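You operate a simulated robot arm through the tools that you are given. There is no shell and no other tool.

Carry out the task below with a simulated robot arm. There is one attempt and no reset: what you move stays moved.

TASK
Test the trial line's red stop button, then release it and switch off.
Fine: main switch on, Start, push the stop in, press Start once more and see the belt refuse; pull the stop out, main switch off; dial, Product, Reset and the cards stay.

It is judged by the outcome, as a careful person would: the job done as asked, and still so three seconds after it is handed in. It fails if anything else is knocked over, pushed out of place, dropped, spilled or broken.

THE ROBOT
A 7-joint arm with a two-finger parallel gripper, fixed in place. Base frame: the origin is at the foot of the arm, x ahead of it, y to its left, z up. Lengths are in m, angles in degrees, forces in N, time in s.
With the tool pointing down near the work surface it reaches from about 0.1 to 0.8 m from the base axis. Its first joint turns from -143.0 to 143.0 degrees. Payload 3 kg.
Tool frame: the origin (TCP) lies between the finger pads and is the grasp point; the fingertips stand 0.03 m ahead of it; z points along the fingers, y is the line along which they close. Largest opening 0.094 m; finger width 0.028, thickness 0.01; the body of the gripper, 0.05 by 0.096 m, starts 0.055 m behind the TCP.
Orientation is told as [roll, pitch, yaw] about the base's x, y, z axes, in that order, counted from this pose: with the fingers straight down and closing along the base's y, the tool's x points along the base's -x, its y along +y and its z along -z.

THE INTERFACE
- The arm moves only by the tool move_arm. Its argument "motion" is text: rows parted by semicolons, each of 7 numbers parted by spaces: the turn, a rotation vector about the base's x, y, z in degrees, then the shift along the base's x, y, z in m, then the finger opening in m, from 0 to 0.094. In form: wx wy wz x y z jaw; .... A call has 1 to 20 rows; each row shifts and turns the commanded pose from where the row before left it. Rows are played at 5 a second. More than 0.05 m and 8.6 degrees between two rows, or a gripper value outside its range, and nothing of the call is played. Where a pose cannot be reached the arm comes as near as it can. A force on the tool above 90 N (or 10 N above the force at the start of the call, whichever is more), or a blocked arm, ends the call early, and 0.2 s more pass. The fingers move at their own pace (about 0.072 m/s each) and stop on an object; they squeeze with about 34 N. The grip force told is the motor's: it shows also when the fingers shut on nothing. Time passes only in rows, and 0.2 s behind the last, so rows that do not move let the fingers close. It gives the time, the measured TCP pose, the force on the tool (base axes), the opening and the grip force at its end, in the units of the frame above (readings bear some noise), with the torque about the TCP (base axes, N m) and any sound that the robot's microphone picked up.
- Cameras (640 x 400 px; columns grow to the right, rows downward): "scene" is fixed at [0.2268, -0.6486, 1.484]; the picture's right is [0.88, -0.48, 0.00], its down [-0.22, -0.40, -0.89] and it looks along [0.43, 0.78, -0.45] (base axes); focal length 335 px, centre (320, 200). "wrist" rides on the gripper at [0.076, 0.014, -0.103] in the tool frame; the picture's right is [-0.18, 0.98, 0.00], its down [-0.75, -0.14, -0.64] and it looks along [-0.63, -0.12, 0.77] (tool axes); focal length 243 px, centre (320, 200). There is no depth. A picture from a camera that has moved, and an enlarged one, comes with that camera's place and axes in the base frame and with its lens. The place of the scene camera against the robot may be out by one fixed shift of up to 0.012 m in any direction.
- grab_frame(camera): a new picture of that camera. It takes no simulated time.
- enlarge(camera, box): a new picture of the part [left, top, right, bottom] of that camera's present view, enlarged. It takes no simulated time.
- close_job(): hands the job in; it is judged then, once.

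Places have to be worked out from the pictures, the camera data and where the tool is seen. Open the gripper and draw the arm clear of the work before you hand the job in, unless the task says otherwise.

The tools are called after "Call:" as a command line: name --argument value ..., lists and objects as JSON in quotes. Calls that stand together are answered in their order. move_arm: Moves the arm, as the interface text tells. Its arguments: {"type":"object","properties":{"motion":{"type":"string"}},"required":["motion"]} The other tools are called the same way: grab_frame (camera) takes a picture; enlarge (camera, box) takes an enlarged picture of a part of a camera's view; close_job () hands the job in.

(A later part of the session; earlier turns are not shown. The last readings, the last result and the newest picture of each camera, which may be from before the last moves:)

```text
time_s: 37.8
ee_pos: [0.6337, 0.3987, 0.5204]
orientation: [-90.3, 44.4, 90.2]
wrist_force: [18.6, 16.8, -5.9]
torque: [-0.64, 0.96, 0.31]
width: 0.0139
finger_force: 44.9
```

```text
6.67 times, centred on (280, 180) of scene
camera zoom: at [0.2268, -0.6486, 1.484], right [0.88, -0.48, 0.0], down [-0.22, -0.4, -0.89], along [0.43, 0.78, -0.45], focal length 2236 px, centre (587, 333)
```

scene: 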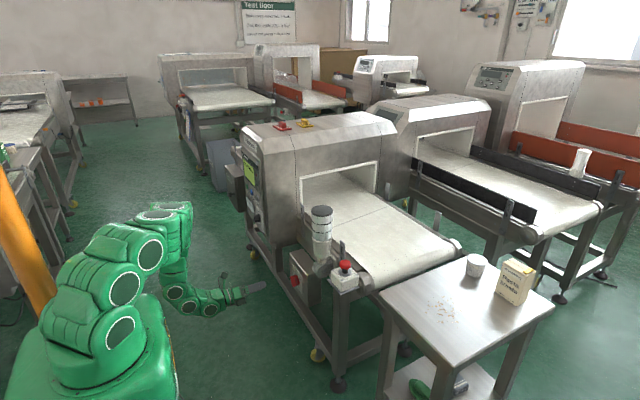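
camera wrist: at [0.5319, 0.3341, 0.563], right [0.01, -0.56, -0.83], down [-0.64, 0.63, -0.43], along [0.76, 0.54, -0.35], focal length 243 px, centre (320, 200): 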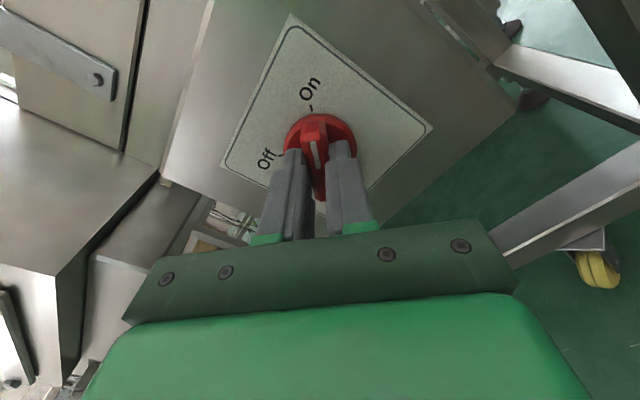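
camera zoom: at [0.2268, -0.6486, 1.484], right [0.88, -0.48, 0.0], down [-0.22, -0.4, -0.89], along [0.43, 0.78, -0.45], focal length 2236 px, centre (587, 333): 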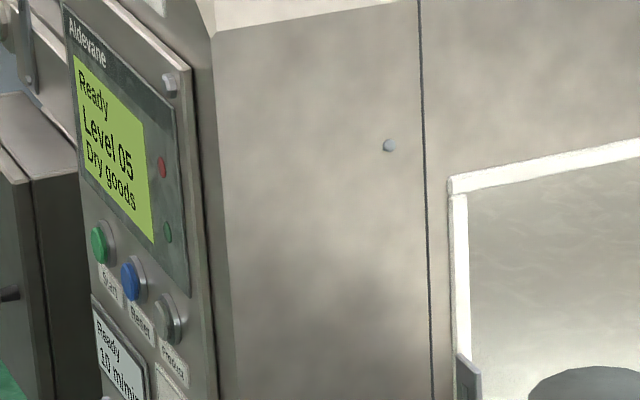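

The mains are on: the display shows "Ready / Level 05 / Dry goods" and the bar points at On. I'll open, withdraw straight back, then close the fingers and move to a standoff in front of the panel.

Call:
move_arm --motion "0 0 0 0 0 0 0.06; 0 0 0 0 0 0 0.06; 0 0 0 -0.01 0 0 0.06; 0 0 0 -0.04 0 0 0.06; 0 0 0 -0.04 0 0 0.06; 0 0 0 -0.044 0 0 0.03; 0 0 0 0 0 0 0; 0 0 0 0 0 0 0"

Call:
move_arm --motion "0 0 0 -0.0025 0.0317 0.0255 0; 0 0 0 -0.0025 0.0317 0.0255 0; 0 0 0 -0.0025 0.0317 0.0255 0; 0 0 0 -0.0025 0.0317 0.0255 0; 0 0 0 -0.0025 0.0317 0.0255 0; 0 0 0 -0.0025 0.0317 0.0255 0; 0 0 0 0 0 0 0"

Call:
grab_frame --camera "wrist"

Call:
grab_frame --camera "scene"

```text
time_s: 39.6
ee_pos: [0.5009, 0.4011, 0.5195]
orientation: [-90.3, 44.4, 89.9]
wrist_force: [-0.1, 1.0, -0.3]
torque: [0.04, -0.03, -0.01]
width: 0.0
finger_force: 32.6
```

```text
time_s: 41.2
ee_pos: [0.4841, 0.5917, 0.6745]
orientation: [-90.3, 44.5, 90.0]
wrist_force: [-0.3, -1.3, -0.7]
torque: [0.01, 0.0, 0.02]
width: 0.0
finger_force: 32.6
```

```text
taken
camera wrist: at [0.3816, 0.5257, 0.7172], right [0.01, -0.56, -0.83], down [-0.64, 0.63, -0.43], along [0.77, 0.54, -0.35], focal length 243 px, centre (320, 200)
```

wrist: 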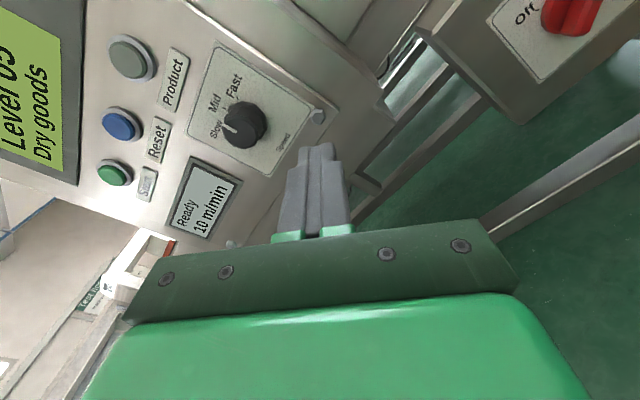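

```text
taken
```

scene: 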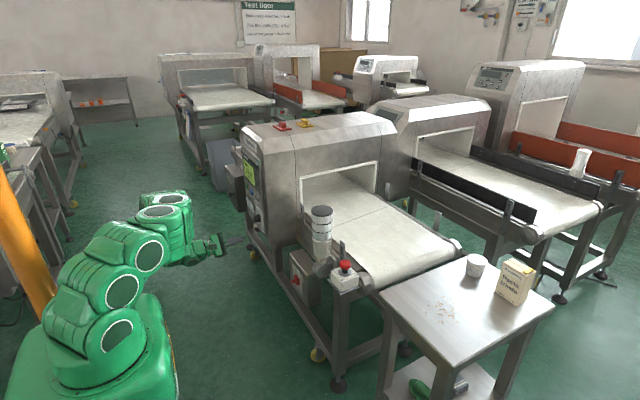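

This view puts Start at (0.607, 0.78, 0.825), matching the first estimate, and the dial is at Slow. I'll continue to the standoff directly in front of Start.

Call:
move_arm --motion "0 0 0 0 0.0313 0.0253 0; 0 0 0 0 0.0313 0.0253 0; 0 0 0 0 0.0313 0.0253 0; 0 0 0 0 0.0313 0.0253 0; 0 0 0 0 0.0313 0.0253 0; 0 0 0 0 0.0313 0.0253 0; 0 0 0 0 0 0 0"

Call:
grab_frame --camera "wrist"

Call:
grab_frame --camera "scene"

```text
time_s: 42.8
ee_pos: [0.4876, 0.7765, 0.8237]
orientation: [-90.3, 44.4, 90.0]
wrist_force: [0.0, 0.0, -0.2]
torque: [0.01, -0.03, 0.01]
width: 0.0
finger_force: 32.8
```

```text
taken
camera wrist: at [0.3844, 0.7125, 0.8666], right [0.01, -0.56, -0.83], down [-0.64, 0.63, -0.43], along [0.77, 0.54, -0.35], focal length 243 px, centre (320, 200)
```

wrist: 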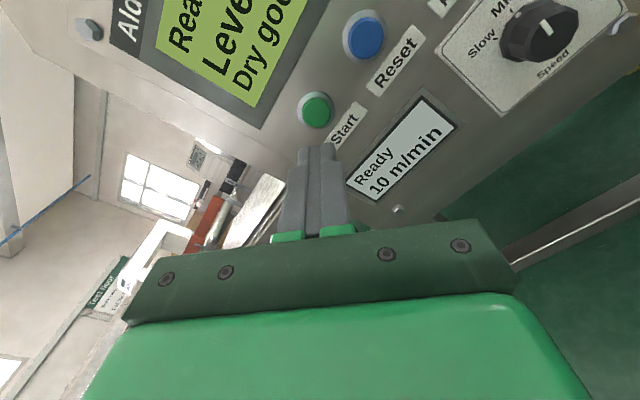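

```text
taken
```

scene: 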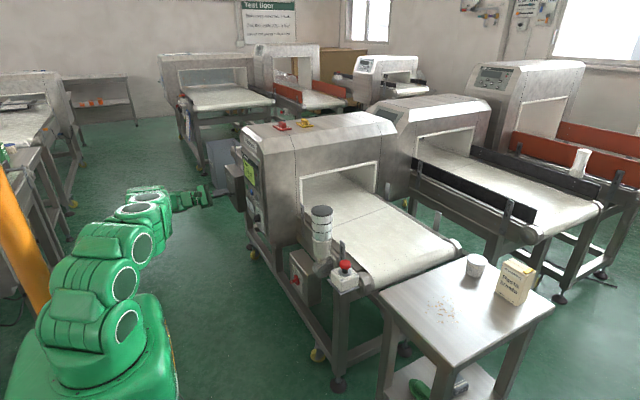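

Call:
enlarge --camera "wrist" --box '[256, 70, 384, 150]'

```text
5.00 times, centred on (320, 110) of wrist
camera zoom: at [0.3844, 0.7125, 0.8666], right [0.01, -0.56, -0.83], down [-0.64, 0.63, -0.43], along [0.77, 0.54, -0.35], focal length 1213 px, centre (320, 650)
```

zoom: 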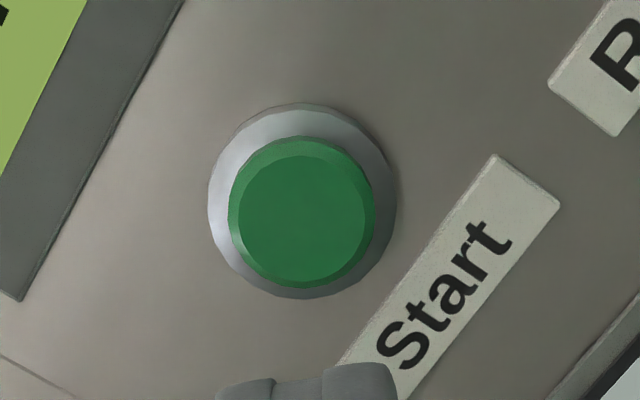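

Reset is well clear of the fingertips. By this view Start's cap is about 5 mm to +y and 1 mm up of my axis, so I'll correct that and advance to just short of the cap.

Call:
move_arm --motion "0 0 0 0.02 0.0025 0.0005 0; 0 0 0 0.02 0.0025 0.0005 0; 0 0 0 0.02 0 0 0; 0 0 0 0.015 0 0 0; 0 0 0 0 0 0 0"

Call:
enlarge --camera "wrist" --box '[224, 60, 416, 180]'

Call:
enlarge --camera "scene" --box '[216, 160, 296, 210]'

```text
time_s: 44.0
ee_pos: [0.5613, 0.7832, 0.8264]
orientation: [-90.4, 44.5, 90.0]
wrist_force: [0.7, 0.4, -0.2]
torque: [-0.05, 0.01, -0.01]
width: 0.0
finger_force: 32.8
```

```text
3.33 times, centred on (320, 120) of wrist
camera zoom: at [0.4594, 0.7181, 0.8688], right [0.01, -0.56, -0.83], down [-0.64, 0.63, -0.43], along [0.77, 0.54, -0.35], focal length 809 px, centre (320, 467)
```

zoom: 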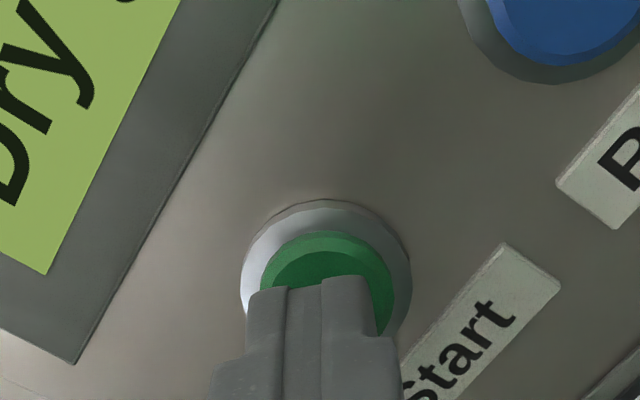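

```text
8.00 times, centred on (256, 185) of scene
camera zoom: at [0.2268, -0.6486, 1.484], right [0.88, -0.48, 0.0], down [-0.22, -0.4, -0.89], along [0.43, 0.78, -0.45], focal length 2683 px, centre (832, 320)
```

zoom: 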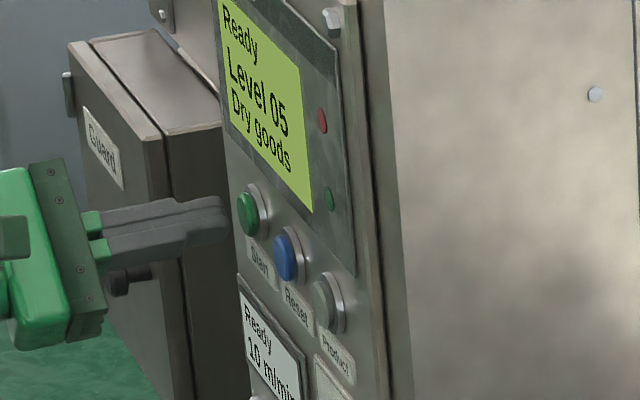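

Fingertips line up with the cap to within 2 mm, and the guard box to the left is clear. I'll press in small steps and watch the force and sound.

Call:
move_arm --motion "0 0 0 0.007 0 0 0; 0 0 0 0.003 0 0 0; 0 0 0 0.002 0 0 0; 0 0 0 0.002 0 0 0; 0 0 0 0.002 0 0 0"

```text
time_s: 45.2
ee_pos: [0.5758, 0.7833, 0.8265]
orientation: [-90.3, 44.3, 90.2]
wrist_force: [-9.5, -2.4, 1.6]
torque: [0.02, -0.04, -0.13]
width: 0.0
finger_force: 33.4
heard: click
```

A click was heard at about 10 N. I'll release by backing off and check the display and belt.

Call:
move_arm --motion "0 0 0 -0.01 0 0 0; 0 0 0 -0.03 0 0 0; 0 0 0 -0.04 0 0 0; 0 0 0 0 0 0 0"

Call:
enlarge --camera "scene" --box '[232, 150, 328, 210]'

Call:
grab_frame --camera "scene"

Call:
grab_frame --camera "wrist"

```text
time_s: 46.2
ee_pos: [0.4985, 0.7832, 0.8248]
orientation: [-90.3, 44.4, 90.1]
wrist_force: [-0.2, -0.1, -0.4]
torque: [0.0, -0.01, -0.02]
width: 0.0
finger_force: 33.0
```

```text
6.67 times, centred on (280, 180) of scene
camera zoom: at [0.2268, -0.6486, 1.484], right [0.88, -0.48, 0.0], down [-0.22, -0.4, -0.89], along [0.43, 0.78, -0.45], focal length 2236 px, centre (587, 333)
```

zoom: 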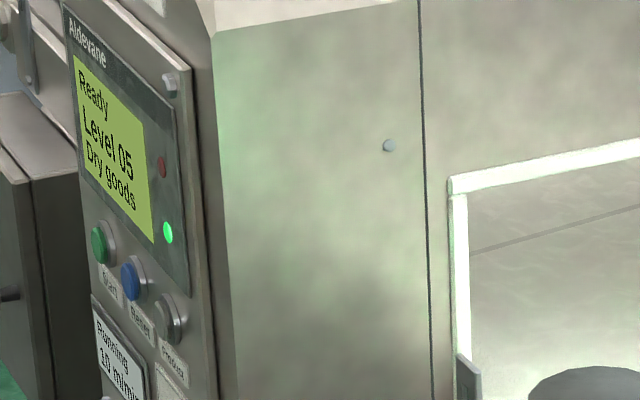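

```text
taken
```

scene: 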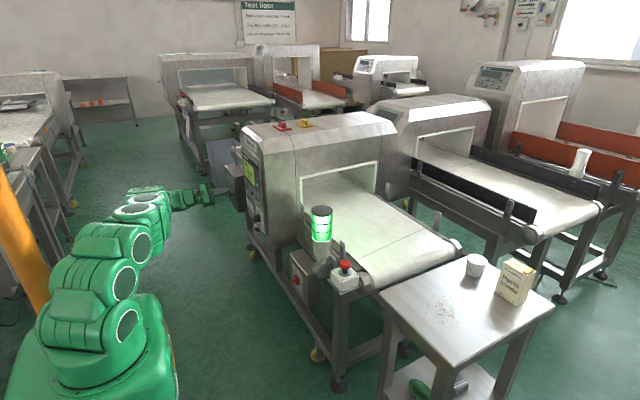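

```text
taken
camera wrist: at [0.3952, 0.7183, 0.8688], right [0.01, -0.56, -0.83], down [-0.64, 0.63, -0.43], along [0.77, 0.54, -0.35], focal length 243 px, centre (320, 200)
```

wrist: 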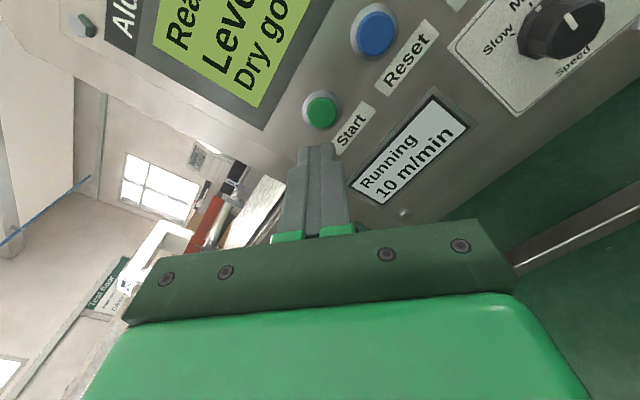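

The line is running: small display "Running 10 m/min", lamp green, belt seam moving. Next is the stop, so I'll retrace to the low waypoint, yaw back, rise and bring the tool to point down.

Call:
move_arm --motion "0 0 0 -0.0044 -0.0348 -0.0186 0; 0 0 0 -0.0044 -0.0348 -0.0186 0; 0 0 0 -0.0044 -0.0348 -0.0186 0; 0 0 0 -0.0044 -0.0348 -0.0186 0; 0 0 0 -0.0044 -0.0348 -0.0186 0; 0 0 0 -0.0044 -0.0348 -0.0186 0; 0 0 0 -0.0044 -0.0348 -0.0186 0; 0 0 0 -0.0044 -0.0348 -0.0186 0; 0 0 0 -0.0044 -0.0348 -0.0186 0; 0 0 0 -0.0044 -0.0348 -0.0186 0; 0 0 0 -0.0044 -0.0348 -0.0186 0; 0 0 -7.5 0 0 0 0; 0 0 -7.5 0 0 0 0; 0 0 -7.5 0 0 0 0; 0 0 -7.5 0 0 0 0; 0 0 -7.5 0 0 0 0; 0 0 -7.5 0 0 0 0; 0 0 0 0 0 0 0"

Call:
move_arm --motion "0 0 0 0 0 0.04 0; 0 0 0 0 0 0.04 0; 0 0 0 0 0 0.04 0; 0 0 0 0 0 0.04 0; 0 0 0 0 0 0.04 0; 0 0 0 0 0 0.04 0; 0 0 0 0 0 0.04 0; 0 0 0 0 0 0.04 0; 0 0 0 0 0 0.04 0; 0 0 0 0 0 0.03 0; 0 0 0 0 0 0 0"

```text
time_s: 50.0
ee_pos: [0.446, 0.4003, 0.6221]
orientation: [-90.3, 44.3, 45.1]
wrist_force: [-0.2, -0.5, -0.9]
torque: [-0.02, 0.01, -0.02]
width: 0.0
finger_force: 32.4
```

```text
time_s: 52.4
ee_pos: [0.4484, 0.3992, 1.011]
orientation: [-90.3, 44.6, 45.1]
wrist_force: [0.1, 0.1, 0.3]
torque: [0.0, 0.01, 0.01]
width: 0.0
finger_force: 32.8
```

Both legs tracked. I'll tilt the tool down now, reversing the earlier sideways tilt.

Call:
move_arm --motion "5.785 5.785 0 0 0 0 0; 5.785 5.785 0 0 0 0 0; 5.785 5.785 0 0 0 0 0; 5.785 5.785 0 0 0 0 0; 5.785 5.785 0 0 0 0 0; 5.785 5.785 0 0 0 0 0; 5.785 5.785 0 0 0 0 0; 5.785 5.785 0 0 0 0 0; 5.785 5.785 0 0 0 0 0; 5.785 5.785 0 0 0 0 0; 5.785 5.785 0 0 0 0 0; 0 0 0 0 0 0 0"

Call:
grab_frame --camera "wrist"

Call:
grab_frame --camera "scene"

```text
time_s: 55.0
ee_pos: [0.4476, 0.3995, 1.0111]
orientation: [-0.1, 0.0, 89.3]
wrist_force: [-0.2, -0.4, 0.0]
torque: [-0.02, -0.02, -0.03]
width: 0.0
finger_force: 32.8
```

```text
taken
camera wrist: at [0.4325, 0.3232, 1.1141], right [-0.98, 0.19, 0.0], down [0.15, 0.75, 0.64], along [0.13, 0.63, -0.77], focal length 243 px, centre (320, 200)
```

wrist: 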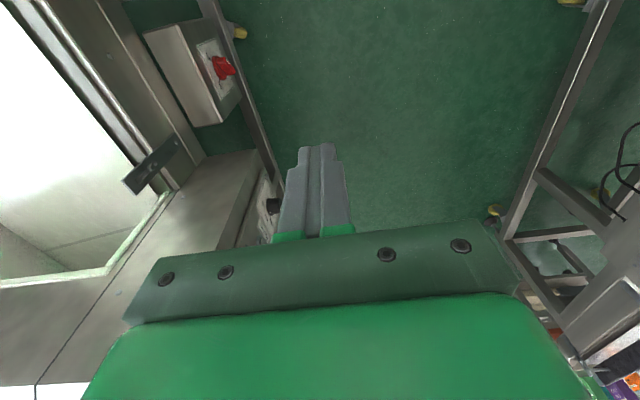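

```text
taken
```

scene: 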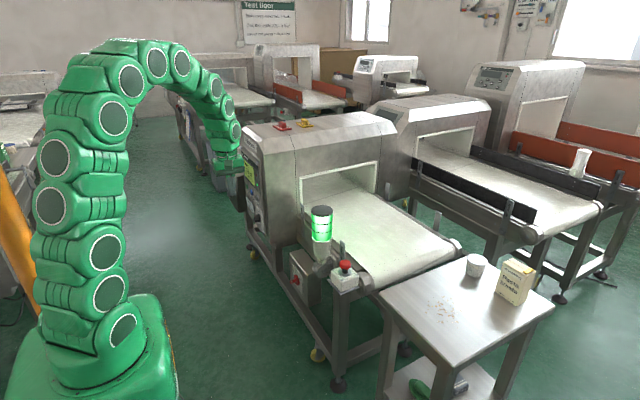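

The tool points down with the jaw closing along x, and the line still runs. I'll cross over to above the stop at z 1.05, clear of the lamp top.

Call:
move_arm --motion "0 0 0 0.0238 -0.0305 0.0036 0; 0 0 0 0.0238 -0.0305 0.0036 0; 0 0 0 0.0238 -0.0305 0.0036 0; 0 0 0 0.0238 -0.0305 0.0036 0; 0 0 0 0.0238 -0.0305 0.0036 0; 0 0 0 0.0238 -0.0305 0.0036 0; 0 0 0 0.0238 -0.0305 0.0036 0; 0 0 0 0.0238 -0.0305 0.0036 0; 0 0 0 0.0238 -0.0305 0.0036 0; 0 0 0 0.0238 -0.0305 0.0036 0; 0 0 0 0.0238 -0.0305 0.0036 0; 0 0 0 0 0 0 0"

Call:
grab_frame --camera "wrist"

Call:
grab_frame --camera "scene"

```text
time_s: 57.6
ee_pos: [0.711, 0.0629, 1.0523]
orientation: [-0.3, -0.1, 89.4]
wrist_force: [0.5, 0.3, -0.5]
torque: [-0.03, -0.03, 0.0]
width: 0.0002
finger_force: 33.2
```

```text
taken
camera wrist: at [0.696, -0.0131, 1.1542], right [-0.98, 0.19, -0.01], down [0.14, 0.75, 0.64], along [0.13, 0.63, -0.77], focal length 243 px, centre (320, 200)
```

wrist: 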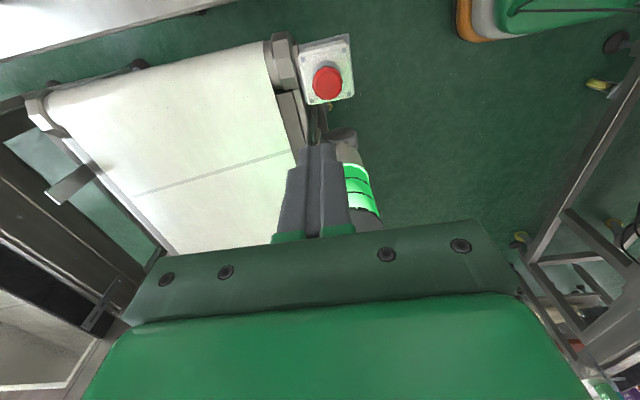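

```text
taken
```

scene: 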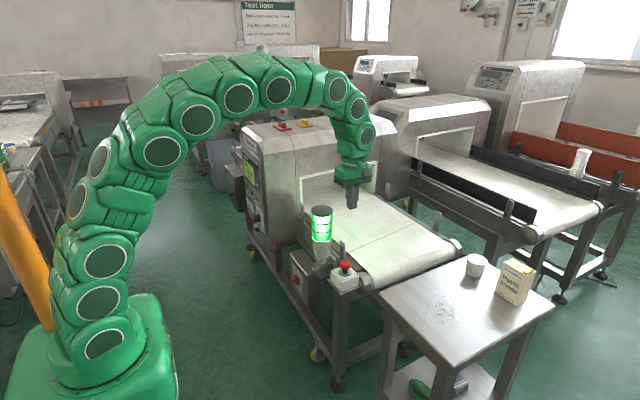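

Call:
enlarge --camera "wrist" --box '[256, 40, 384, 120]'

Call:
enlarge --camera "scene" --box '[304, 200, 400, 300]'

```text
5.00 times, centred on (320, 80) of wrist
camera zoom: at [0.696, -0.0131, 1.1542], right [-0.98, 0.19, -0.01], down [0.14, 0.75, 0.64], along [0.13, 0.63, -0.77], focal length 1213 px, centre (320, 800)
```

zoom: 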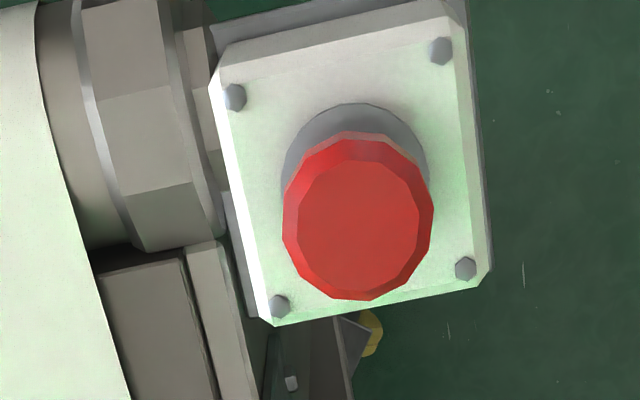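

```text
4.00 times, centred on (352, 250) of scene
camera zoom: at [0.2268, -0.6486, 1.484], right [0.88, -0.48, 0.0], down [-0.22, -0.4, -0.89], along [0.43, 0.78, -0.45], focal length 1342 px, centre (192, 0)
```

zoom: 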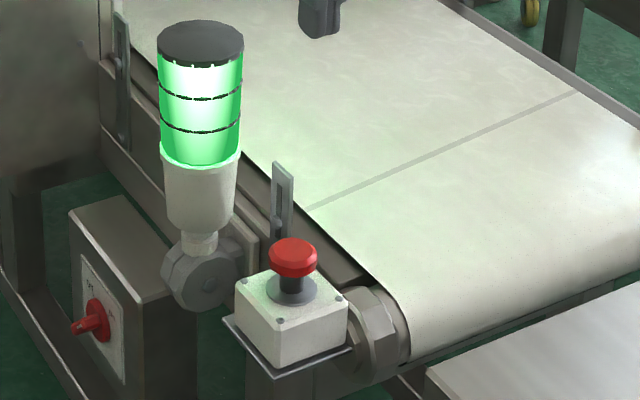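

The head centre works out to (0.706, 0.075) with its top near z 0.82. I'll shift over it and come down to about 30 mm above.

Call:
move_arm --motion "0 0 0 -0.0025 0.006 -0.02 0; 0 0 0 -0.0025 0.006 -0.03 0; 0 0 0 0 0 -0.04 0; 0 0 0 0 0 -0.04 0; 0 0 0 0 0 -0.037 0; 0 0 0 0 0 0 0"

Call:
grab_frame --camera "wrist"

Call:
enlarge --camera "scene" --box '[304, 200, 400, 300]'

```text
time_s: 59.0
ee_pos: [0.7074, 0.0755, 0.8847]
orientation: [-0.4, -0.1, 89.3]
wrist_force: [0.4, 0.7, 0.6]
torque: [0.01, 0.0, -0.03]
width: 0.0
finger_force: 33.1
```

```text
taken
camera wrist: at [0.691, -0.0011, 0.9863], right [-0.98, 0.19, 0.0], down [0.15, 0.75, 0.64], along [0.13, 0.63, -0.77], focal length 243 px, centre (320, 200)
```

wrist: 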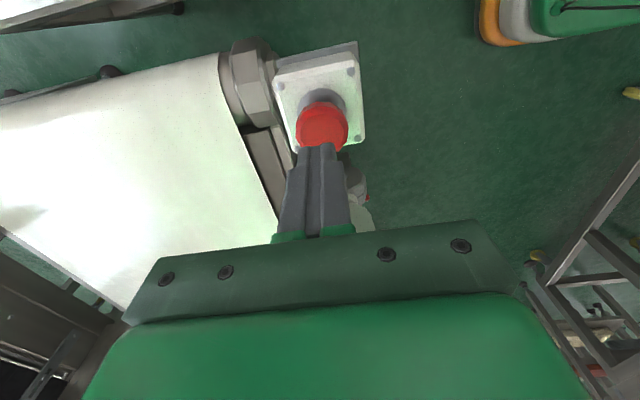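

```text
4.00 times, centred on (352, 250) of scene
camera zoom: at [0.2268, -0.6486, 1.484], right [0.88, -0.48, 0.0], down [-0.22, -0.4, -0.89], along [0.43, 0.78, -0.45], focal length 1342 px, centre (192, 0)
```

zoom: 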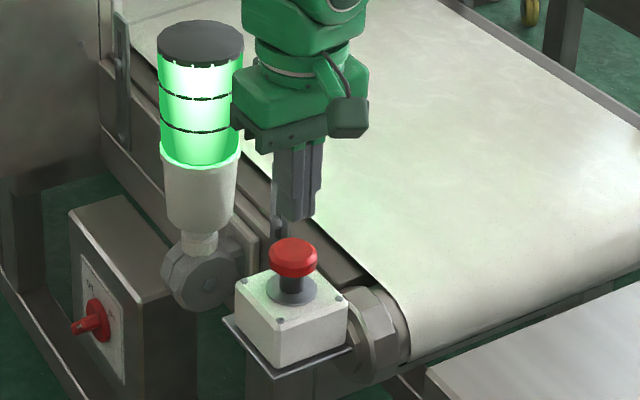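

Call:
enlarge --camera "wrist" --box '[256, 80, 384, 160]'

```text
5.00 times, centred on (320, 120) of wrist
camera zoom: at [0.691, -0.0011, 0.9863], right [-0.98, 0.19, 0.0], down [0.15, 0.75, 0.64], along [0.13, 0.63, -0.77], focal length 1213 px, centre (320, 600)
```

zoom: 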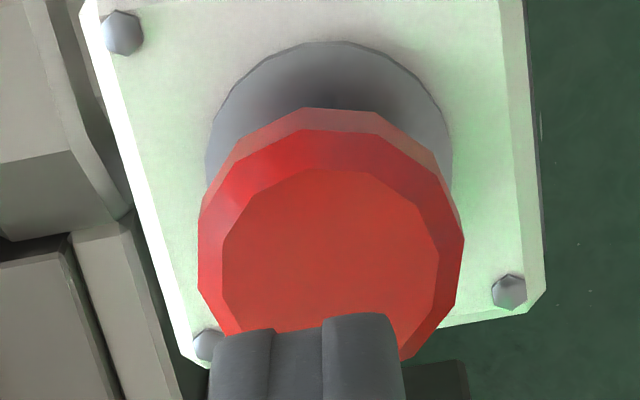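

Alignment over the head is within 2–3 mm. I'll press down in small steps.

Call:
move_arm --motion "0 0 0 -0.001 -0.001 -0.02 0; 0 0 0 0 0 -0.008 0; 0 0 0 0 0 -0.003 0; 0 0 0 0 0 -0.003 0; 0 0 0 0 0 -0.003 0; 0 0 0 0 0 -0.003 0"

```text
time_s: 60.4
ee_pos: [0.7041, 0.0748, 0.8451]
orientation: [-0.4, -0.1, 89.4]
wrist_force: [-3.7, 0.3, 15.9]
torque: [-0.05, 0.2, 0.0]
width: 0.0002
finger_force: 32.9
```

Contact at z of about 0.815 with 16 N and no click yet. I'll press further in 2 mm steps.

Call:
move_arm --motion "0 0 0 0 0 -0.002 0; 0 0 0 0 0 -0.002 0; 0 0 0 0 0 -0.002 0; 0 0 0 0 0 -0.002 0"

Call:
enlarge --camera "scene" --box '[304, 200, 400, 300]'

```text
time_s: 61.4
ee_pos: [0.7046, 0.0745, 0.8465]
orientation: [-0.9, 0.0, 89.4]
wrist_force: [-14.3, -4.1, 42.2]
torque: [-0.26, 0.6, -0.07]
width: 0.0
finger_force: 33.0
stopped in row 4: the force on the tool passed its limit at 94 N (the readings are from after the stop); the commanded pose is now the measured one
```

```text
4.00 times, centred on (352, 250) of scene
camera zoom: at [0.2268, -0.6486, 1.484], right [0.88, -0.48, 0.0], down [-0.22, -0.4, -0.89], along [0.43, 0.78, -0.45], focal length 1342 px, centre (192, 0)
```

zoom: 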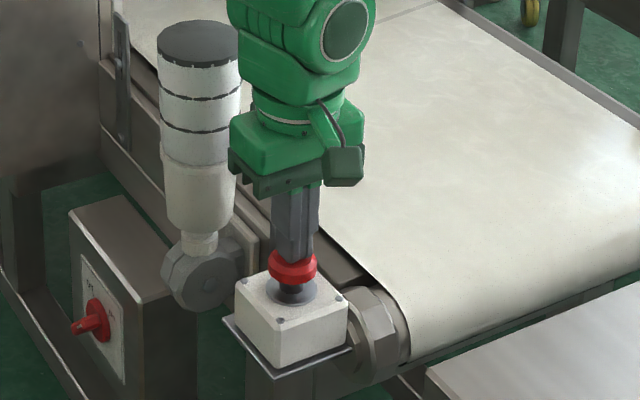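

The green lamp has gone out and the head sits lower, so it looks pushed in. I'll lift off and check that it stays latched.

Call:
move_arm --motion "0 0 0 0 0 0.01 0; 0 0 0 0 0 0.03 0; 0 0 0 0 0 0.04 0; 0 0 0 0 0 0 0"

Call:
enlarge --camera "scene" --box '[304, 200, 400, 300]'

Call:
enlarge --camera "scene" --box '[232, 150, 328, 210]'

Call:
grab_frame --camera "wrist"

```text
time_s: 62.4
ee_pos: [0.7028, 0.0742, 0.9188]
orientation: [-0.5, -0.1, 89.4]
wrist_force: [-0.6, -0.1, -0.1]
torque: [-0.02, 0.02, 0.02]
width: 0.0002
finger_force: 33.7
```

```text
4.00 times, centred on (352, 250) of scene
camera zoom: at [0.2268, -0.6486, 1.484], right [0.88, -0.48, 0.0], down [-0.22, -0.4, -0.89], along [0.43, 0.78, -0.45], focal length 1342 px, centre (192, 0)
```

zoom: 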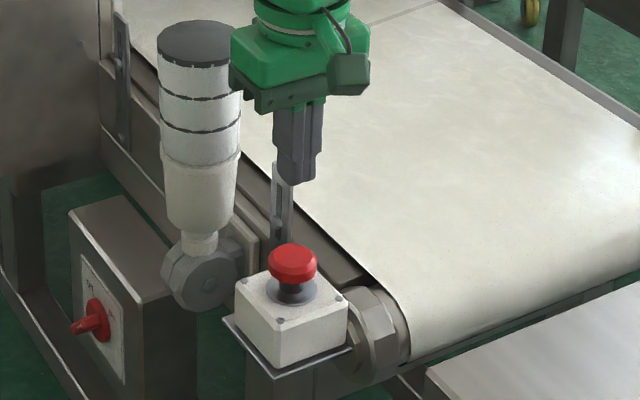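

```text
6.67 times, centred on (280, 180) of scene
camera zoom: at [0.2268, -0.6486, 1.484], right [0.88, -0.48, 0.0], down [-0.22, -0.4, -0.89], along [0.43, 0.78, -0.45], focal length 2236 px, centre (587, 333)
```

zoom: 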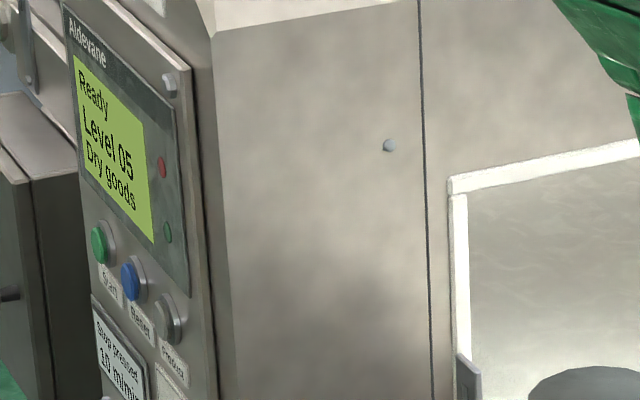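

```text
taken
camera wrist: at [0.6884, -0.0024, 1.0222], right [-0.98, 0.19, -0.01], down [0.14, 0.75, 0.64], along [0.13, 0.63, -0.77], focal length 243 px, centre (320, 200)
```

wrist: 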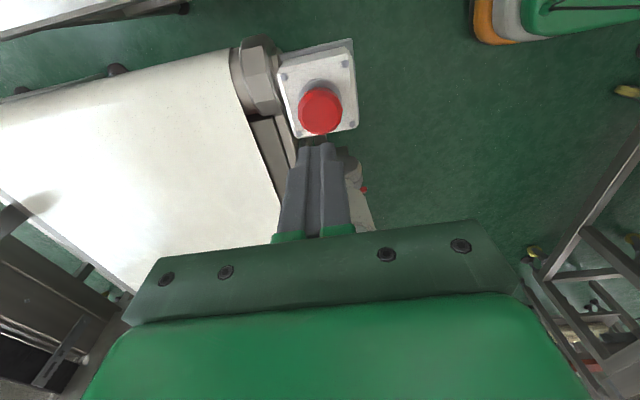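

The small display reads "Stop pressed" and the head stays down. Now I'll go back for the second Start press, lifting clear and retracing the same route.

Call:
move_arm --motion "0 0 0 0 0 0.033 0; 0 0 0 0 0 0.033 0; 0 0 0 0 0 0.033 0; 0 0 0 0 0 0.033 0; 0 0 0 -0.0232 0.0296 -0.0036 0; 0 0 0 -0.0232 0.0296 -0.0036 0; 0 0 0 -0.0232 0.0296 -0.0036 0; 0 0 0 -0.0232 0.0296 -0.0036 0; 0 0 0 -0.0232 0.0296 -0.0036 0; 0 0 0 -0.0232 0.0296 -0.0036 0; 0 0 0 -0.0232 0.0296 -0.0036 0; 0 0 0 -0.0232 0.0296 -0.0036 0; 0 0 0 -0.0232 0.0296 -0.0036 0; 0 0 0 -0.0232 0.0296 -0.0036 0; 0 0 0 -0.0232 0.0296 -0.0036 0; 0 0 0 0 0 0 0"

Call:
move_arm --motion "-5.785 -5.785 0 0 0 0 0; -5.785 -5.785 0 0 0 0 0; -5.785 -5.785 0 0 0 0 0; -5.785 -5.785 0 0 0 0 0; -5.785 -5.785 0 0 0 0 0; -5.785 -5.785 0 0 0 0 0; -5.785 -5.785 0 0 0 0 0; -5.785 -5.785 0 0 0 0 0; -5.785 -5.785 0 0 0 0 0; -5.785 -5.785 0 0 0 0 0; -5.785 -5.785 0 0 0 0 0; 0 0 0 0 0 0 0"

Call:
move_arm --motion "0 0 0 0 0 -0.04 0; 0 0 0 0 0 -0.04 0; 0 0 0 0 0 -0.04 0; 0 0 0 0 0 -0.04 0; 0 0 0 0 0 -0.04 0; 0 0 0 0 0 -0.04 0; 0 0 0 0 0 -0.04 0; 0 0 0 0 0 -0.04 0; 0 0 0 0 0 -0.04 0; 0 0 0 0 0 -0.03 0; 0 0 7.5 0 0 0 0; 0 0 7.5 0 0 0 0; 0 0 7.5 0 0 0 0; 0 0 7.5 0 0 0 0; 0 0 7.5 0 0 0 0; 0 0 7.5 0 0 0 0; 0 0 0 0 0 0 0"

```text
time_s: 65.8
ee_pos: [0.4507, 0.401, 1.0121]
orientation: [-0.4, -0.1, 89.5]
wrist_force: [0.2, 0.0, 0.4]
torque: [-0.02, 0.0, 0.04]
width: 0.0
finger_force: 33.6
```

```text
time_s: 68.3
ee_pos: [0.4496, 0.4004, 1.0116]
orientation: [-90.6, 44.4, 45.0]
wrist_force: [-0.3, 0.7, -0.6]
torque: [0.0, 0.01, 0.01]
width: 0.0
finger_force: 33.4
```

```text
time_s: 72.0
ee_pos: [0.4484, 0.4003, 0.6219]
orientation: [-90.5, 44.4, 90.0]
wrist_force: [-0.3, -0.5, -0.9]
torque: [0.0, 0.0, 0.0]
width: 0.0
finger_force: 33.2
```

All three legs tracked with no load. I'll go back to the standoff in front of Start.

Call:
move_arm --motion "0 0 0 0.0044 0.0348 0.0185 0; 0 0 0 0.0044 0.0348 0.0185 0; 0 0 0 0.0044 0.0348 0.0185 0; 0 0 0 0.0044 0.0348 0.0185 0; 0 0 0 0.0044 0.0348 0.0185 0; 0 0 0 0.0044 0.0348 0.0185 0; 0 0 0 0.0044 0.0348 0.0185 0; 0 0 0 0.0044 0.0348 0.0185 0; 0 0 0 0.0044 0.0348 0.0185 0; 0 0 0 0.0044 0.0348 0.0185 0; 0 0 0 0.0044 0.0348 0.0185 0; 0 0 0 0 0 0 0"

Call:
grab_frame --camera "wrist"

Call:
enlarge --camera "wrist" --box '[256, 70, 384, 150]'

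```text
time_s: 74.5
ee_pos: [0.5, 0.7832, 0.8232]
orientation: [-90.5, 44.4, 90.0]
wrist_force: [-0.3, -0.7, -0.3]
torque: [-0.02, 0.02, 0.04]
width: 0.0
finger_force: 33.4
```

```text
taken
camera wrist: at [0.3972, 0.7178, 0.8664], right [0.01, -0.56, -0.83], down [-0.64, 0.63, -0.43], along [0.77, 0.54, -0.35], focal length 243 px, centre (320, 200)
```

wrist: 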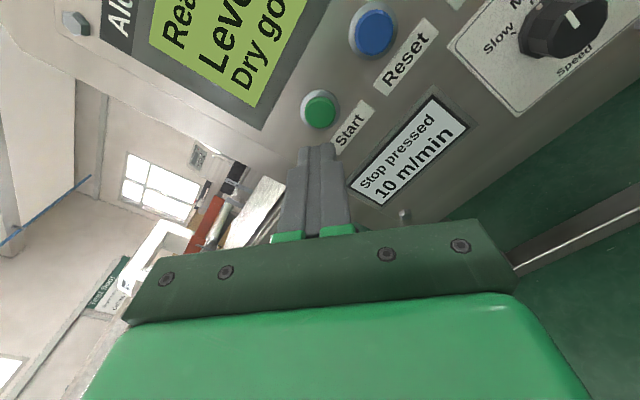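

```text
5.00 times, centred on (320, 110) of wrist
camera zoom: at [0.3972, 0.7178, 0.8664], right [0.01, -0.56, -0.83], down [-0.64, 0.63, -0.43], along [0.77, 0.54, -0.35], focal length 1213 px, centre (320, 650)
```

zoom: 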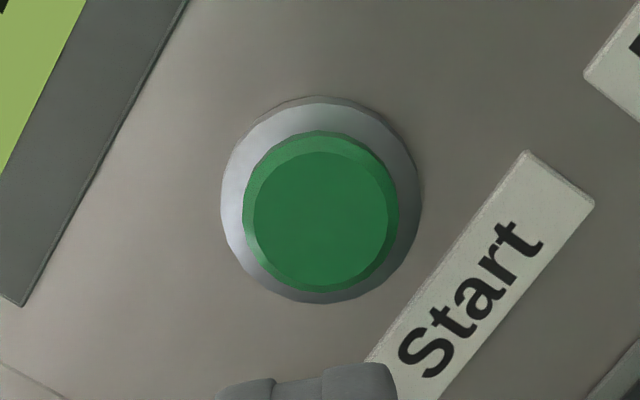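

The display still says "Stop pressed", and the alignment matches the first press. I'll press Start again the same way.

Call:
move_arm --motion "0 0 0 0.02 0 0.001 0; 0 0 0 0.02 0 0.001 0; 0 0 0 0.02 0 0 0; 0 0 0 0.007 0 0 0; 0 0 0 0.003 0 0 0; 0 0 0 0.002 0 0 0; 0 0 0 0.002 0 0 0; 0 0 0 0.002 0 0 0"

```text
time_s: 76.3
ee_pos: [0.5721, 0.7832, 0.8267]
orientation: [-90.5, 44.4, 90.0]
wrist_force: [-1.9, -0.7, 0.4]
torque: [0.0, -0.03, -0.01]
width: 0.0001
finger_force: 33.2
```

No click yet, with only 2 N on the cap. I'll press a few millimetres more.

Call:
move_arm --motion "0 0 0 0.002 0 0 0; 0 0 0 0.002 0 0 0"

```text
time_s: 77.0
ee_pos: [0.5751, 0.784, 0.8255]
orientation: [-90.3, 44.5, 90.1]
wrist_force: [-10.8, -3.9, 0.5]
torque: [-0.02, -0.05, -0.16]
width: 0.0001
finger_force: 33.0
heard: click
```

Clicked. I'll release and check that the belt refuses to run, comparing the scene over a short wait.

Call:
move_arm --motion "0 0 0 -0.01 0 0 0; 0 0 0 -0.03 0 0 0; 0 0 0 -0.035 0 0 0; 0 0 0 0 0 0 0"

Call:
grab_frame --camera "wrist"

Call:
grab_frame --camera "scene"

Call:
move_arm --motion "0 0 0 0 0 0 0; 0 0 0 0 0 0 0; 0 0 0 0 0 0 0; 0 0 0 0 0 0 0; 0 0 0 0 0 0 0"

Call:
grab_frame --camera "scene"

Call:
enlarge --camera "scene" --box '[232, 150, 328, 210]'

```text
time_s: 78.0
ee_pos: [0.5018, 0.7839, 0.8296]
orientation: [-90.4, 44.5, 90.0]
wrist_force: [0.1, 0.7, 1.0]
torque: [-0.01, 0.02, -0.04]
width: 0.0
finger_force: 32.8
```

```text
taken
camera wrist: at [0.4004, 0.7186, 0.8712], right [0.01, -0.56, -0.83], down [-0.64, 0.63, -0.43], along [0.77, 0.54, -0.35], focal length 243 px, centre (320, 200)
```

wrist: 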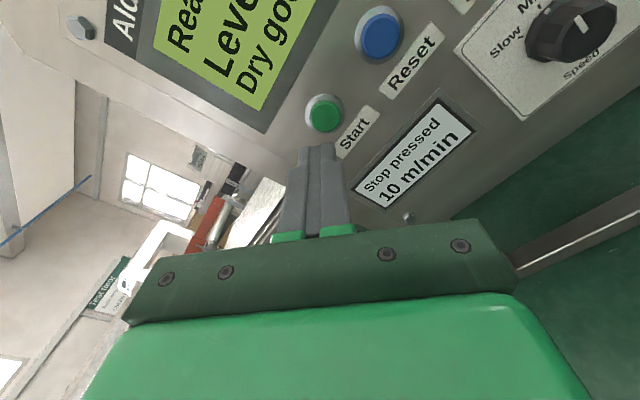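

```text
taken
```

scene: 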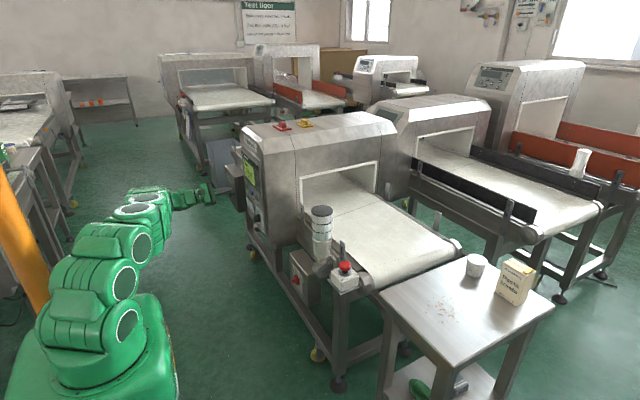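

```text
time_s: 79.2
ee_pos: [0.5024, 0.7831, 0.8285]
orientation: [-90.4, 44.4, 90.0]
wrist_force: [-0.3, 0.5, 0.5]
torque: [-0.02, 0.0, 0.0]
width: 0.0002
finger_force: 32.6
```

```text
taken
```

scene: 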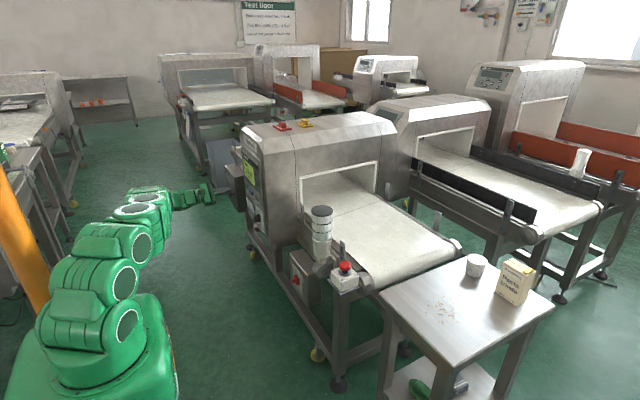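

```text
6.67 times, centred on (280, 180) of scene
camera zoom: at [0.2268, -0.6486, 1.484], right [0.88, -0.48, 0.0], down [-0.22, -0.4, -0.89], along [0.43, 0.78, -0.45], focal length 2236 px, centre (587, 333)
```

zoom: 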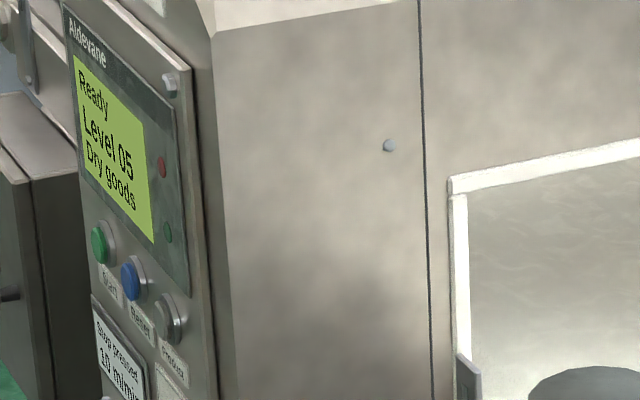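

The belt refused: the display still reads "Stop pressed", the lamp is dark and the belt is unchanged. I'll go back the same way to the stop to pull it out.

Call:
move_arm --motion "0 0 0 -0.0048 -0.0348 -0.0187 0; 0 0 0 -0.0048 -0.0348 -0.0187 0; 0 0 0 -0.0048 -0.0348 -0.0187 0; 0 0 0 -0.0048 -0.0348 -0.0187 0; 0 0 0 -0.0048 -0.0348 -0.0187 0; 0 0 0 -0.0048 -0.0348 -0.0187 0; 0 0 0 -0.0048 -0.0348 -0.0187 0; 0 0 0 -0.0048 -0.0348 -0.0187 0; 0 0 0 -0.0048 -0.0348 -0.0187 0; 0 0 0 -0.0048 -0.0348 -0.0187 0; 0 0 0 -0.0048 -0.0348 -0.0187 0; 0 0 -7.5 0 0 0 0; 0 0 -7.5 0 0 0 0; 0 0 -7.5 0 0 0 0; 0 0 -7.5 0 0 0 0; 0 0 -7.5 0 0 0 0; 0 0 -7.5 0 0 0 0; 0 0 0 0 0 0 0"

Call:
move_arm --motion "0 0 0 0 0 0.04 0; 0 0 0 0 0 0.04 0; 0 0 0 0 0 0.04 0; 0 0 0 0 0 0.04 0; 0 0 0 0 0 0.04 0; 0 0 0 0 0 0.04 0; 0 0 0 0 0 0.04 0; 0 0 0 0 0 0.04 0; 0 0 0 0 0 0.04 0; 0 0 0 0 0 0.03 0; 0 0 0 0 0 0 0"

Call:
move_arm --motion "5.785 5.785 0 0 0 0 0; 5.785 5.785 0 0 0 0 0; 5.785 5.785 0 0 0 0 0; 5.785 5.785 0 0 0 0 0; 5.785 5.785 0 0 0 0 0; 5.785 5.785 0 0 0 0 0; 5.785 5.785 0 0 0 0 0; 5.785 5.785 0 0 0 0 0; 5.785 5.785 0 0 0 0 0; 5.785 5.785 0 0 0 0 0; 5.785 5.785 0 0 0 0 0; 0 0 0 0 0 0 0"

Call:
move_arm --motion "0 0 0 0.0233 -0.0296 0.0036 0; 0 0 0 0.0233 -0.0296 0.0036 0; 0 0 0 0.0233 -0.0296 0.0036 0; 0 0 0 0.0233 -0.0296 0.0036 0; 0 0 0 0.0233 -0.0296 0.0036 0; 0 0 0 0.0233 -0.0296 0.0036 0; 0 0 0 0.0233 -0.0296 0.0036 0; 0 0 0 0.0233 -0.0296 0.0036 0; 0 0 0 0.0233 -0.0296 0.0036 0; 0 0 0 0.0233 -0.0296 0.0036 0; 0 0 0 0.0233 -0.0296 0.0036 0; 0 0 0 0 0 0 0"

```text
time_s: 83.0
ee_pos: [0.4484, 0.3993, 0.6222]
orientation: [-90.6, 44.4, 44.9]
wrist_force: [-0.2, -0.2, 0.5]
torque: [0.01, -0.01, -0.03]
width: 0.0
finger_force: 33.4
```

```text
time_s: 85.3
ee_pos: [0.4495, 0.4002, 1.0111]
orientation: [-90.4, 44.5, 45.0]
wrist_force: [0.1, 0.3, -0.3]
torque: [0.01, 0.01, -0.02]
width: 0.0001
finger_force: 32.5
```

```text
time_s: 88.0
ee_pos: [0.4483, 0.3991, 1.0124]
orientation: [-0.4, -0.1, 89.4]
wrist_force: [0.2, 1.1, -0.5]
torque: [0.02, 0.0, 0.02]
width: 0.0003
finger_force: 32.7
```

```text
time_s: 90.5
ee_pos: [0.7035, 0.0746, 1.0519]
orientation: [-0.4, -0.1, 89.4]
wrist_force: [-0.2, 0.6, 0.6]
torque: [0.01, 0.01, -0.01]
width: 0.0
finger_force: 33.1
```

I'm back above the stop with the tool down. I'll open the jaw to 70 mm and come down to view the head between the fingers.

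Call:
move_arm --motion "0 0 0 0 0 -0.03 0.07; 0 0 0 0 0 -0.04 0.07; 0 0 0 0 0 -0.04 0.07; 0 0 0 0 0 -0.04 0.07; 0 0 0 0 0 0 0.07"

Call:
grab_frame --camera "wrist"

Call:
enlarge --camera "scene" --box '[304, 200, 400, 300]'

```text
time_s: 91.8
ee_pos: [0.7045, 0.0758, 0.8995]
orientation: [-0.5, -0.1, 89.4]
wrist_force: [0.0, -0.2, -0.2]
torque: [-0.04, -0.02, 0.03]
width: 0.0699
finger_force: 0.0
```

```text
taken
camera wrist: at [0.6897, -0.0009, 1.0024], right [-0.98, 0.19, -0.01], down [0.14, 0.75, 0.64], along [0.13, 0.63, -0.77], focal length 243 px, centre (320, 200)
```

wrist: 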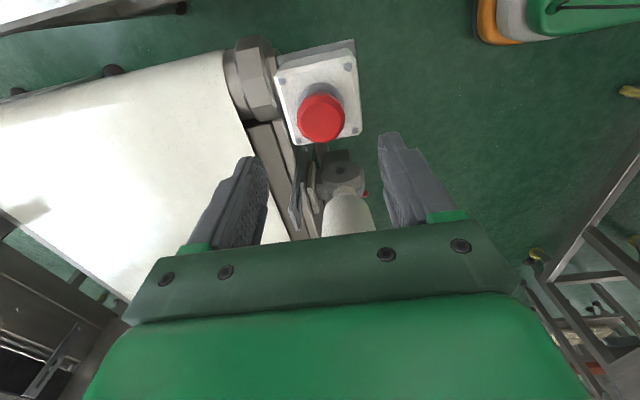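

```text
4.00 times, centred on (352, 250) of scene
camera zoom: at [0.2268, -0.6486, 1.484], right [0.88, -0.48, 0.0], down [-0.22, -0.4, -0.89], along [0.43, 0.78, -0.45], focal length 1342 px, centre (192, 0)
```

zoom: 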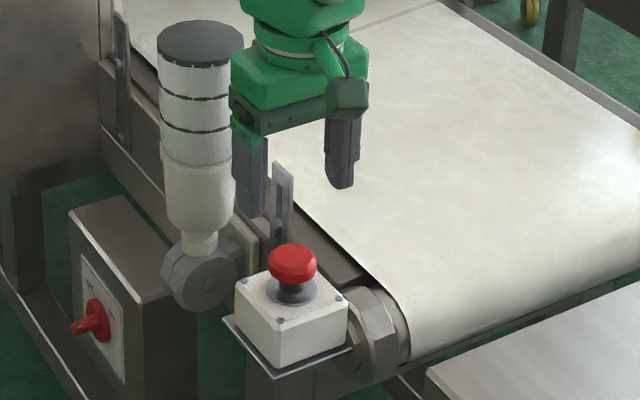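

The head sits centred between the fingers. I'll narrow the opening to 58 mm to keep clear of the roller block on the +x side, and come down to just above the head to check.

Call:
move_arm --motion "0 0 0 0 0 0 0.058; 0 0 0 0 0 -0.025 0.058; 0 0 0 0 0 -0.02 0.058; 0 0 0 0 0 0 0.058"

Call:
grab_frame --camera "wrist"

Call:
enlarge --camera "scene" --box '[320, 230, 384, 290]'

```text
time_s: 92.8
ee_pos: [0.7046, 0.0755, 0.8556]
orientation: [-0.4, 0.0, 89.4]
wrist_force: [-0.1, 0.9, -1.0]
torque: [0.01, -0.02, 0.0]
width: 0.0582
finger_force: 0.1
```

```text
taken
camera wrist: at [0.6893, -0.0013, 0.9578], right [-0.98, 0.19, -0.01], down [0.14, 0.75, 0.64], along [0.13, 0.63, -0.77], focal length 243 px, centre (320, 200)
```

wrist: 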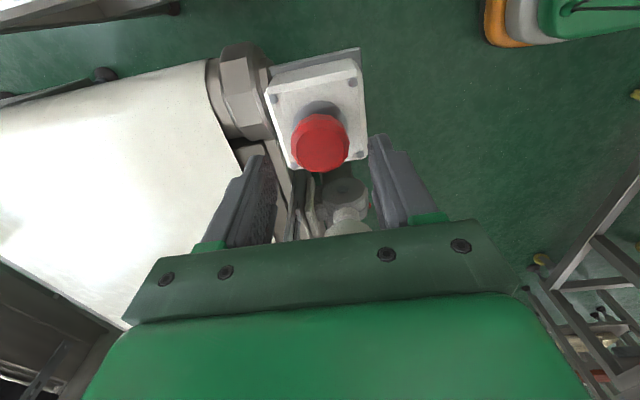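

```text
6.67 times, centred on (352, 260) of scene
camera zoom: at [0.2268, -0.6486, 1.484], right [0.88, -0.48, 0.0], down [-0.22, -0.4, -0.89], along [0.43, 0.78, -0.45], focal length 2236 px, centre (107, -200)
```

zoom: 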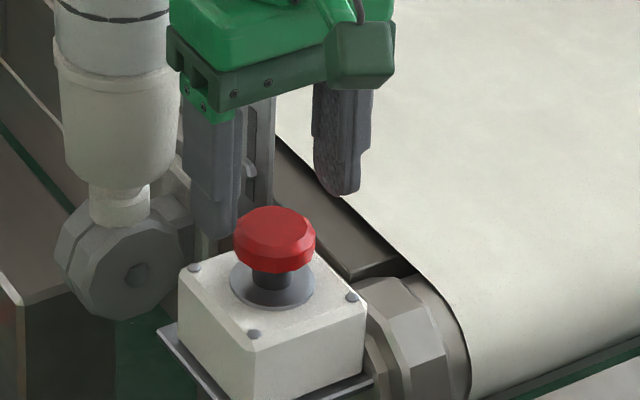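

The head is centred within about 1 mm in the wrist view. I'll lower 38 mm so the fingers straddle the head, then close.

Call:
move_arm --motion "0 0 0 0 0 -0.012 0.058; 0 0 0 0 0 -0.013 0.058; 0 0 0 0 0 -0.013 0.058; 0 0 0 0 0 0 0.058"

Call:
enlarge --camera "scene" --box '[320, 230, 384, 290]'

Call:
grab_frame --camera "wrist"

```text
time_s: 93.8
ee_pos: [0.7057, 0.076, 0.818]
orientation: [-0.4, -0.2, 89.4]
wrist_force: [0.2, -0.2, 0.3]
torque: [0.03, 0.04, 0.02]
width: 0.0578
finger_force: 0.0
```

```text
6.67 times, centred on (352, 260) of scene
camera zoom: at [0.2268, -0.6486, 1.484], right [0.88, -0.48, 0.0], down [-0.22, -0.4, -0.89], along [0.43, 0.78, -0.45], focal length 2236 px, centre (107, -200)
```

zoom: 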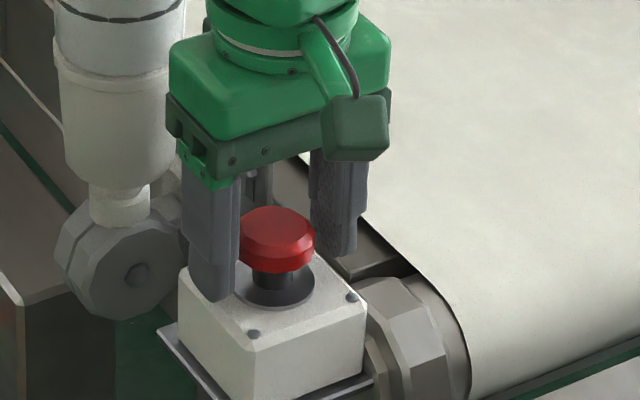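

```text
taken
camera wrist: at [0.6898, -0.0008, 0.9204], right [-0.98, 0.19, -0.01], down [0.14, 0.75, 0.64], along [0.13, 0.63, -0.77], focal length 243 px, centre (320, 200)
```

wrist: 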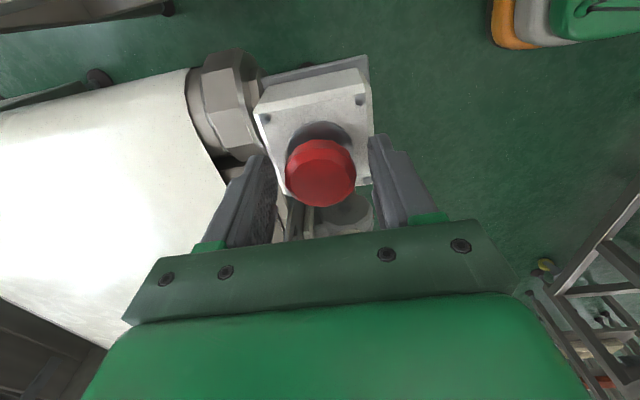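

The fingers straddle the head with no contact. Closing on it now.

Call:
move_arm --motion "0 0 0 0 0 0 0.04; 0 0 0 0 0 0 0.02; 0 0 0 0 0 0 0; 0 0 0 0 0 0 0"

Call:
enlarge --camera "scene" --box '[320, 230, 384, 290]'

```text
time_s: 94.8
ee_pos: [0.7059, 0.0753, 0.8187]
orientation: [-0.4, -0.2, 89.5]
wrist_force: [-5.8, -1.2, -0.5]
torque: [0.04, 0.34, -0.01]
width: 0.0389
finger_force: 45.3
```

```text
6.67 times, centred on (352, 260) of scene
camera zoom: at [0.2268, -0.6486, 1.484], right [0.88, -0.48, 0.0], down [-0.22, -0.4, -0.89], along [0.43, 0.78, -0.45], focal length 2236 px, centre (107, -200)
```

zoom: 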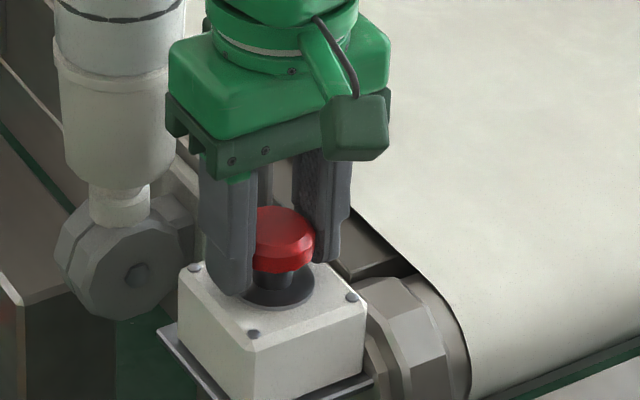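

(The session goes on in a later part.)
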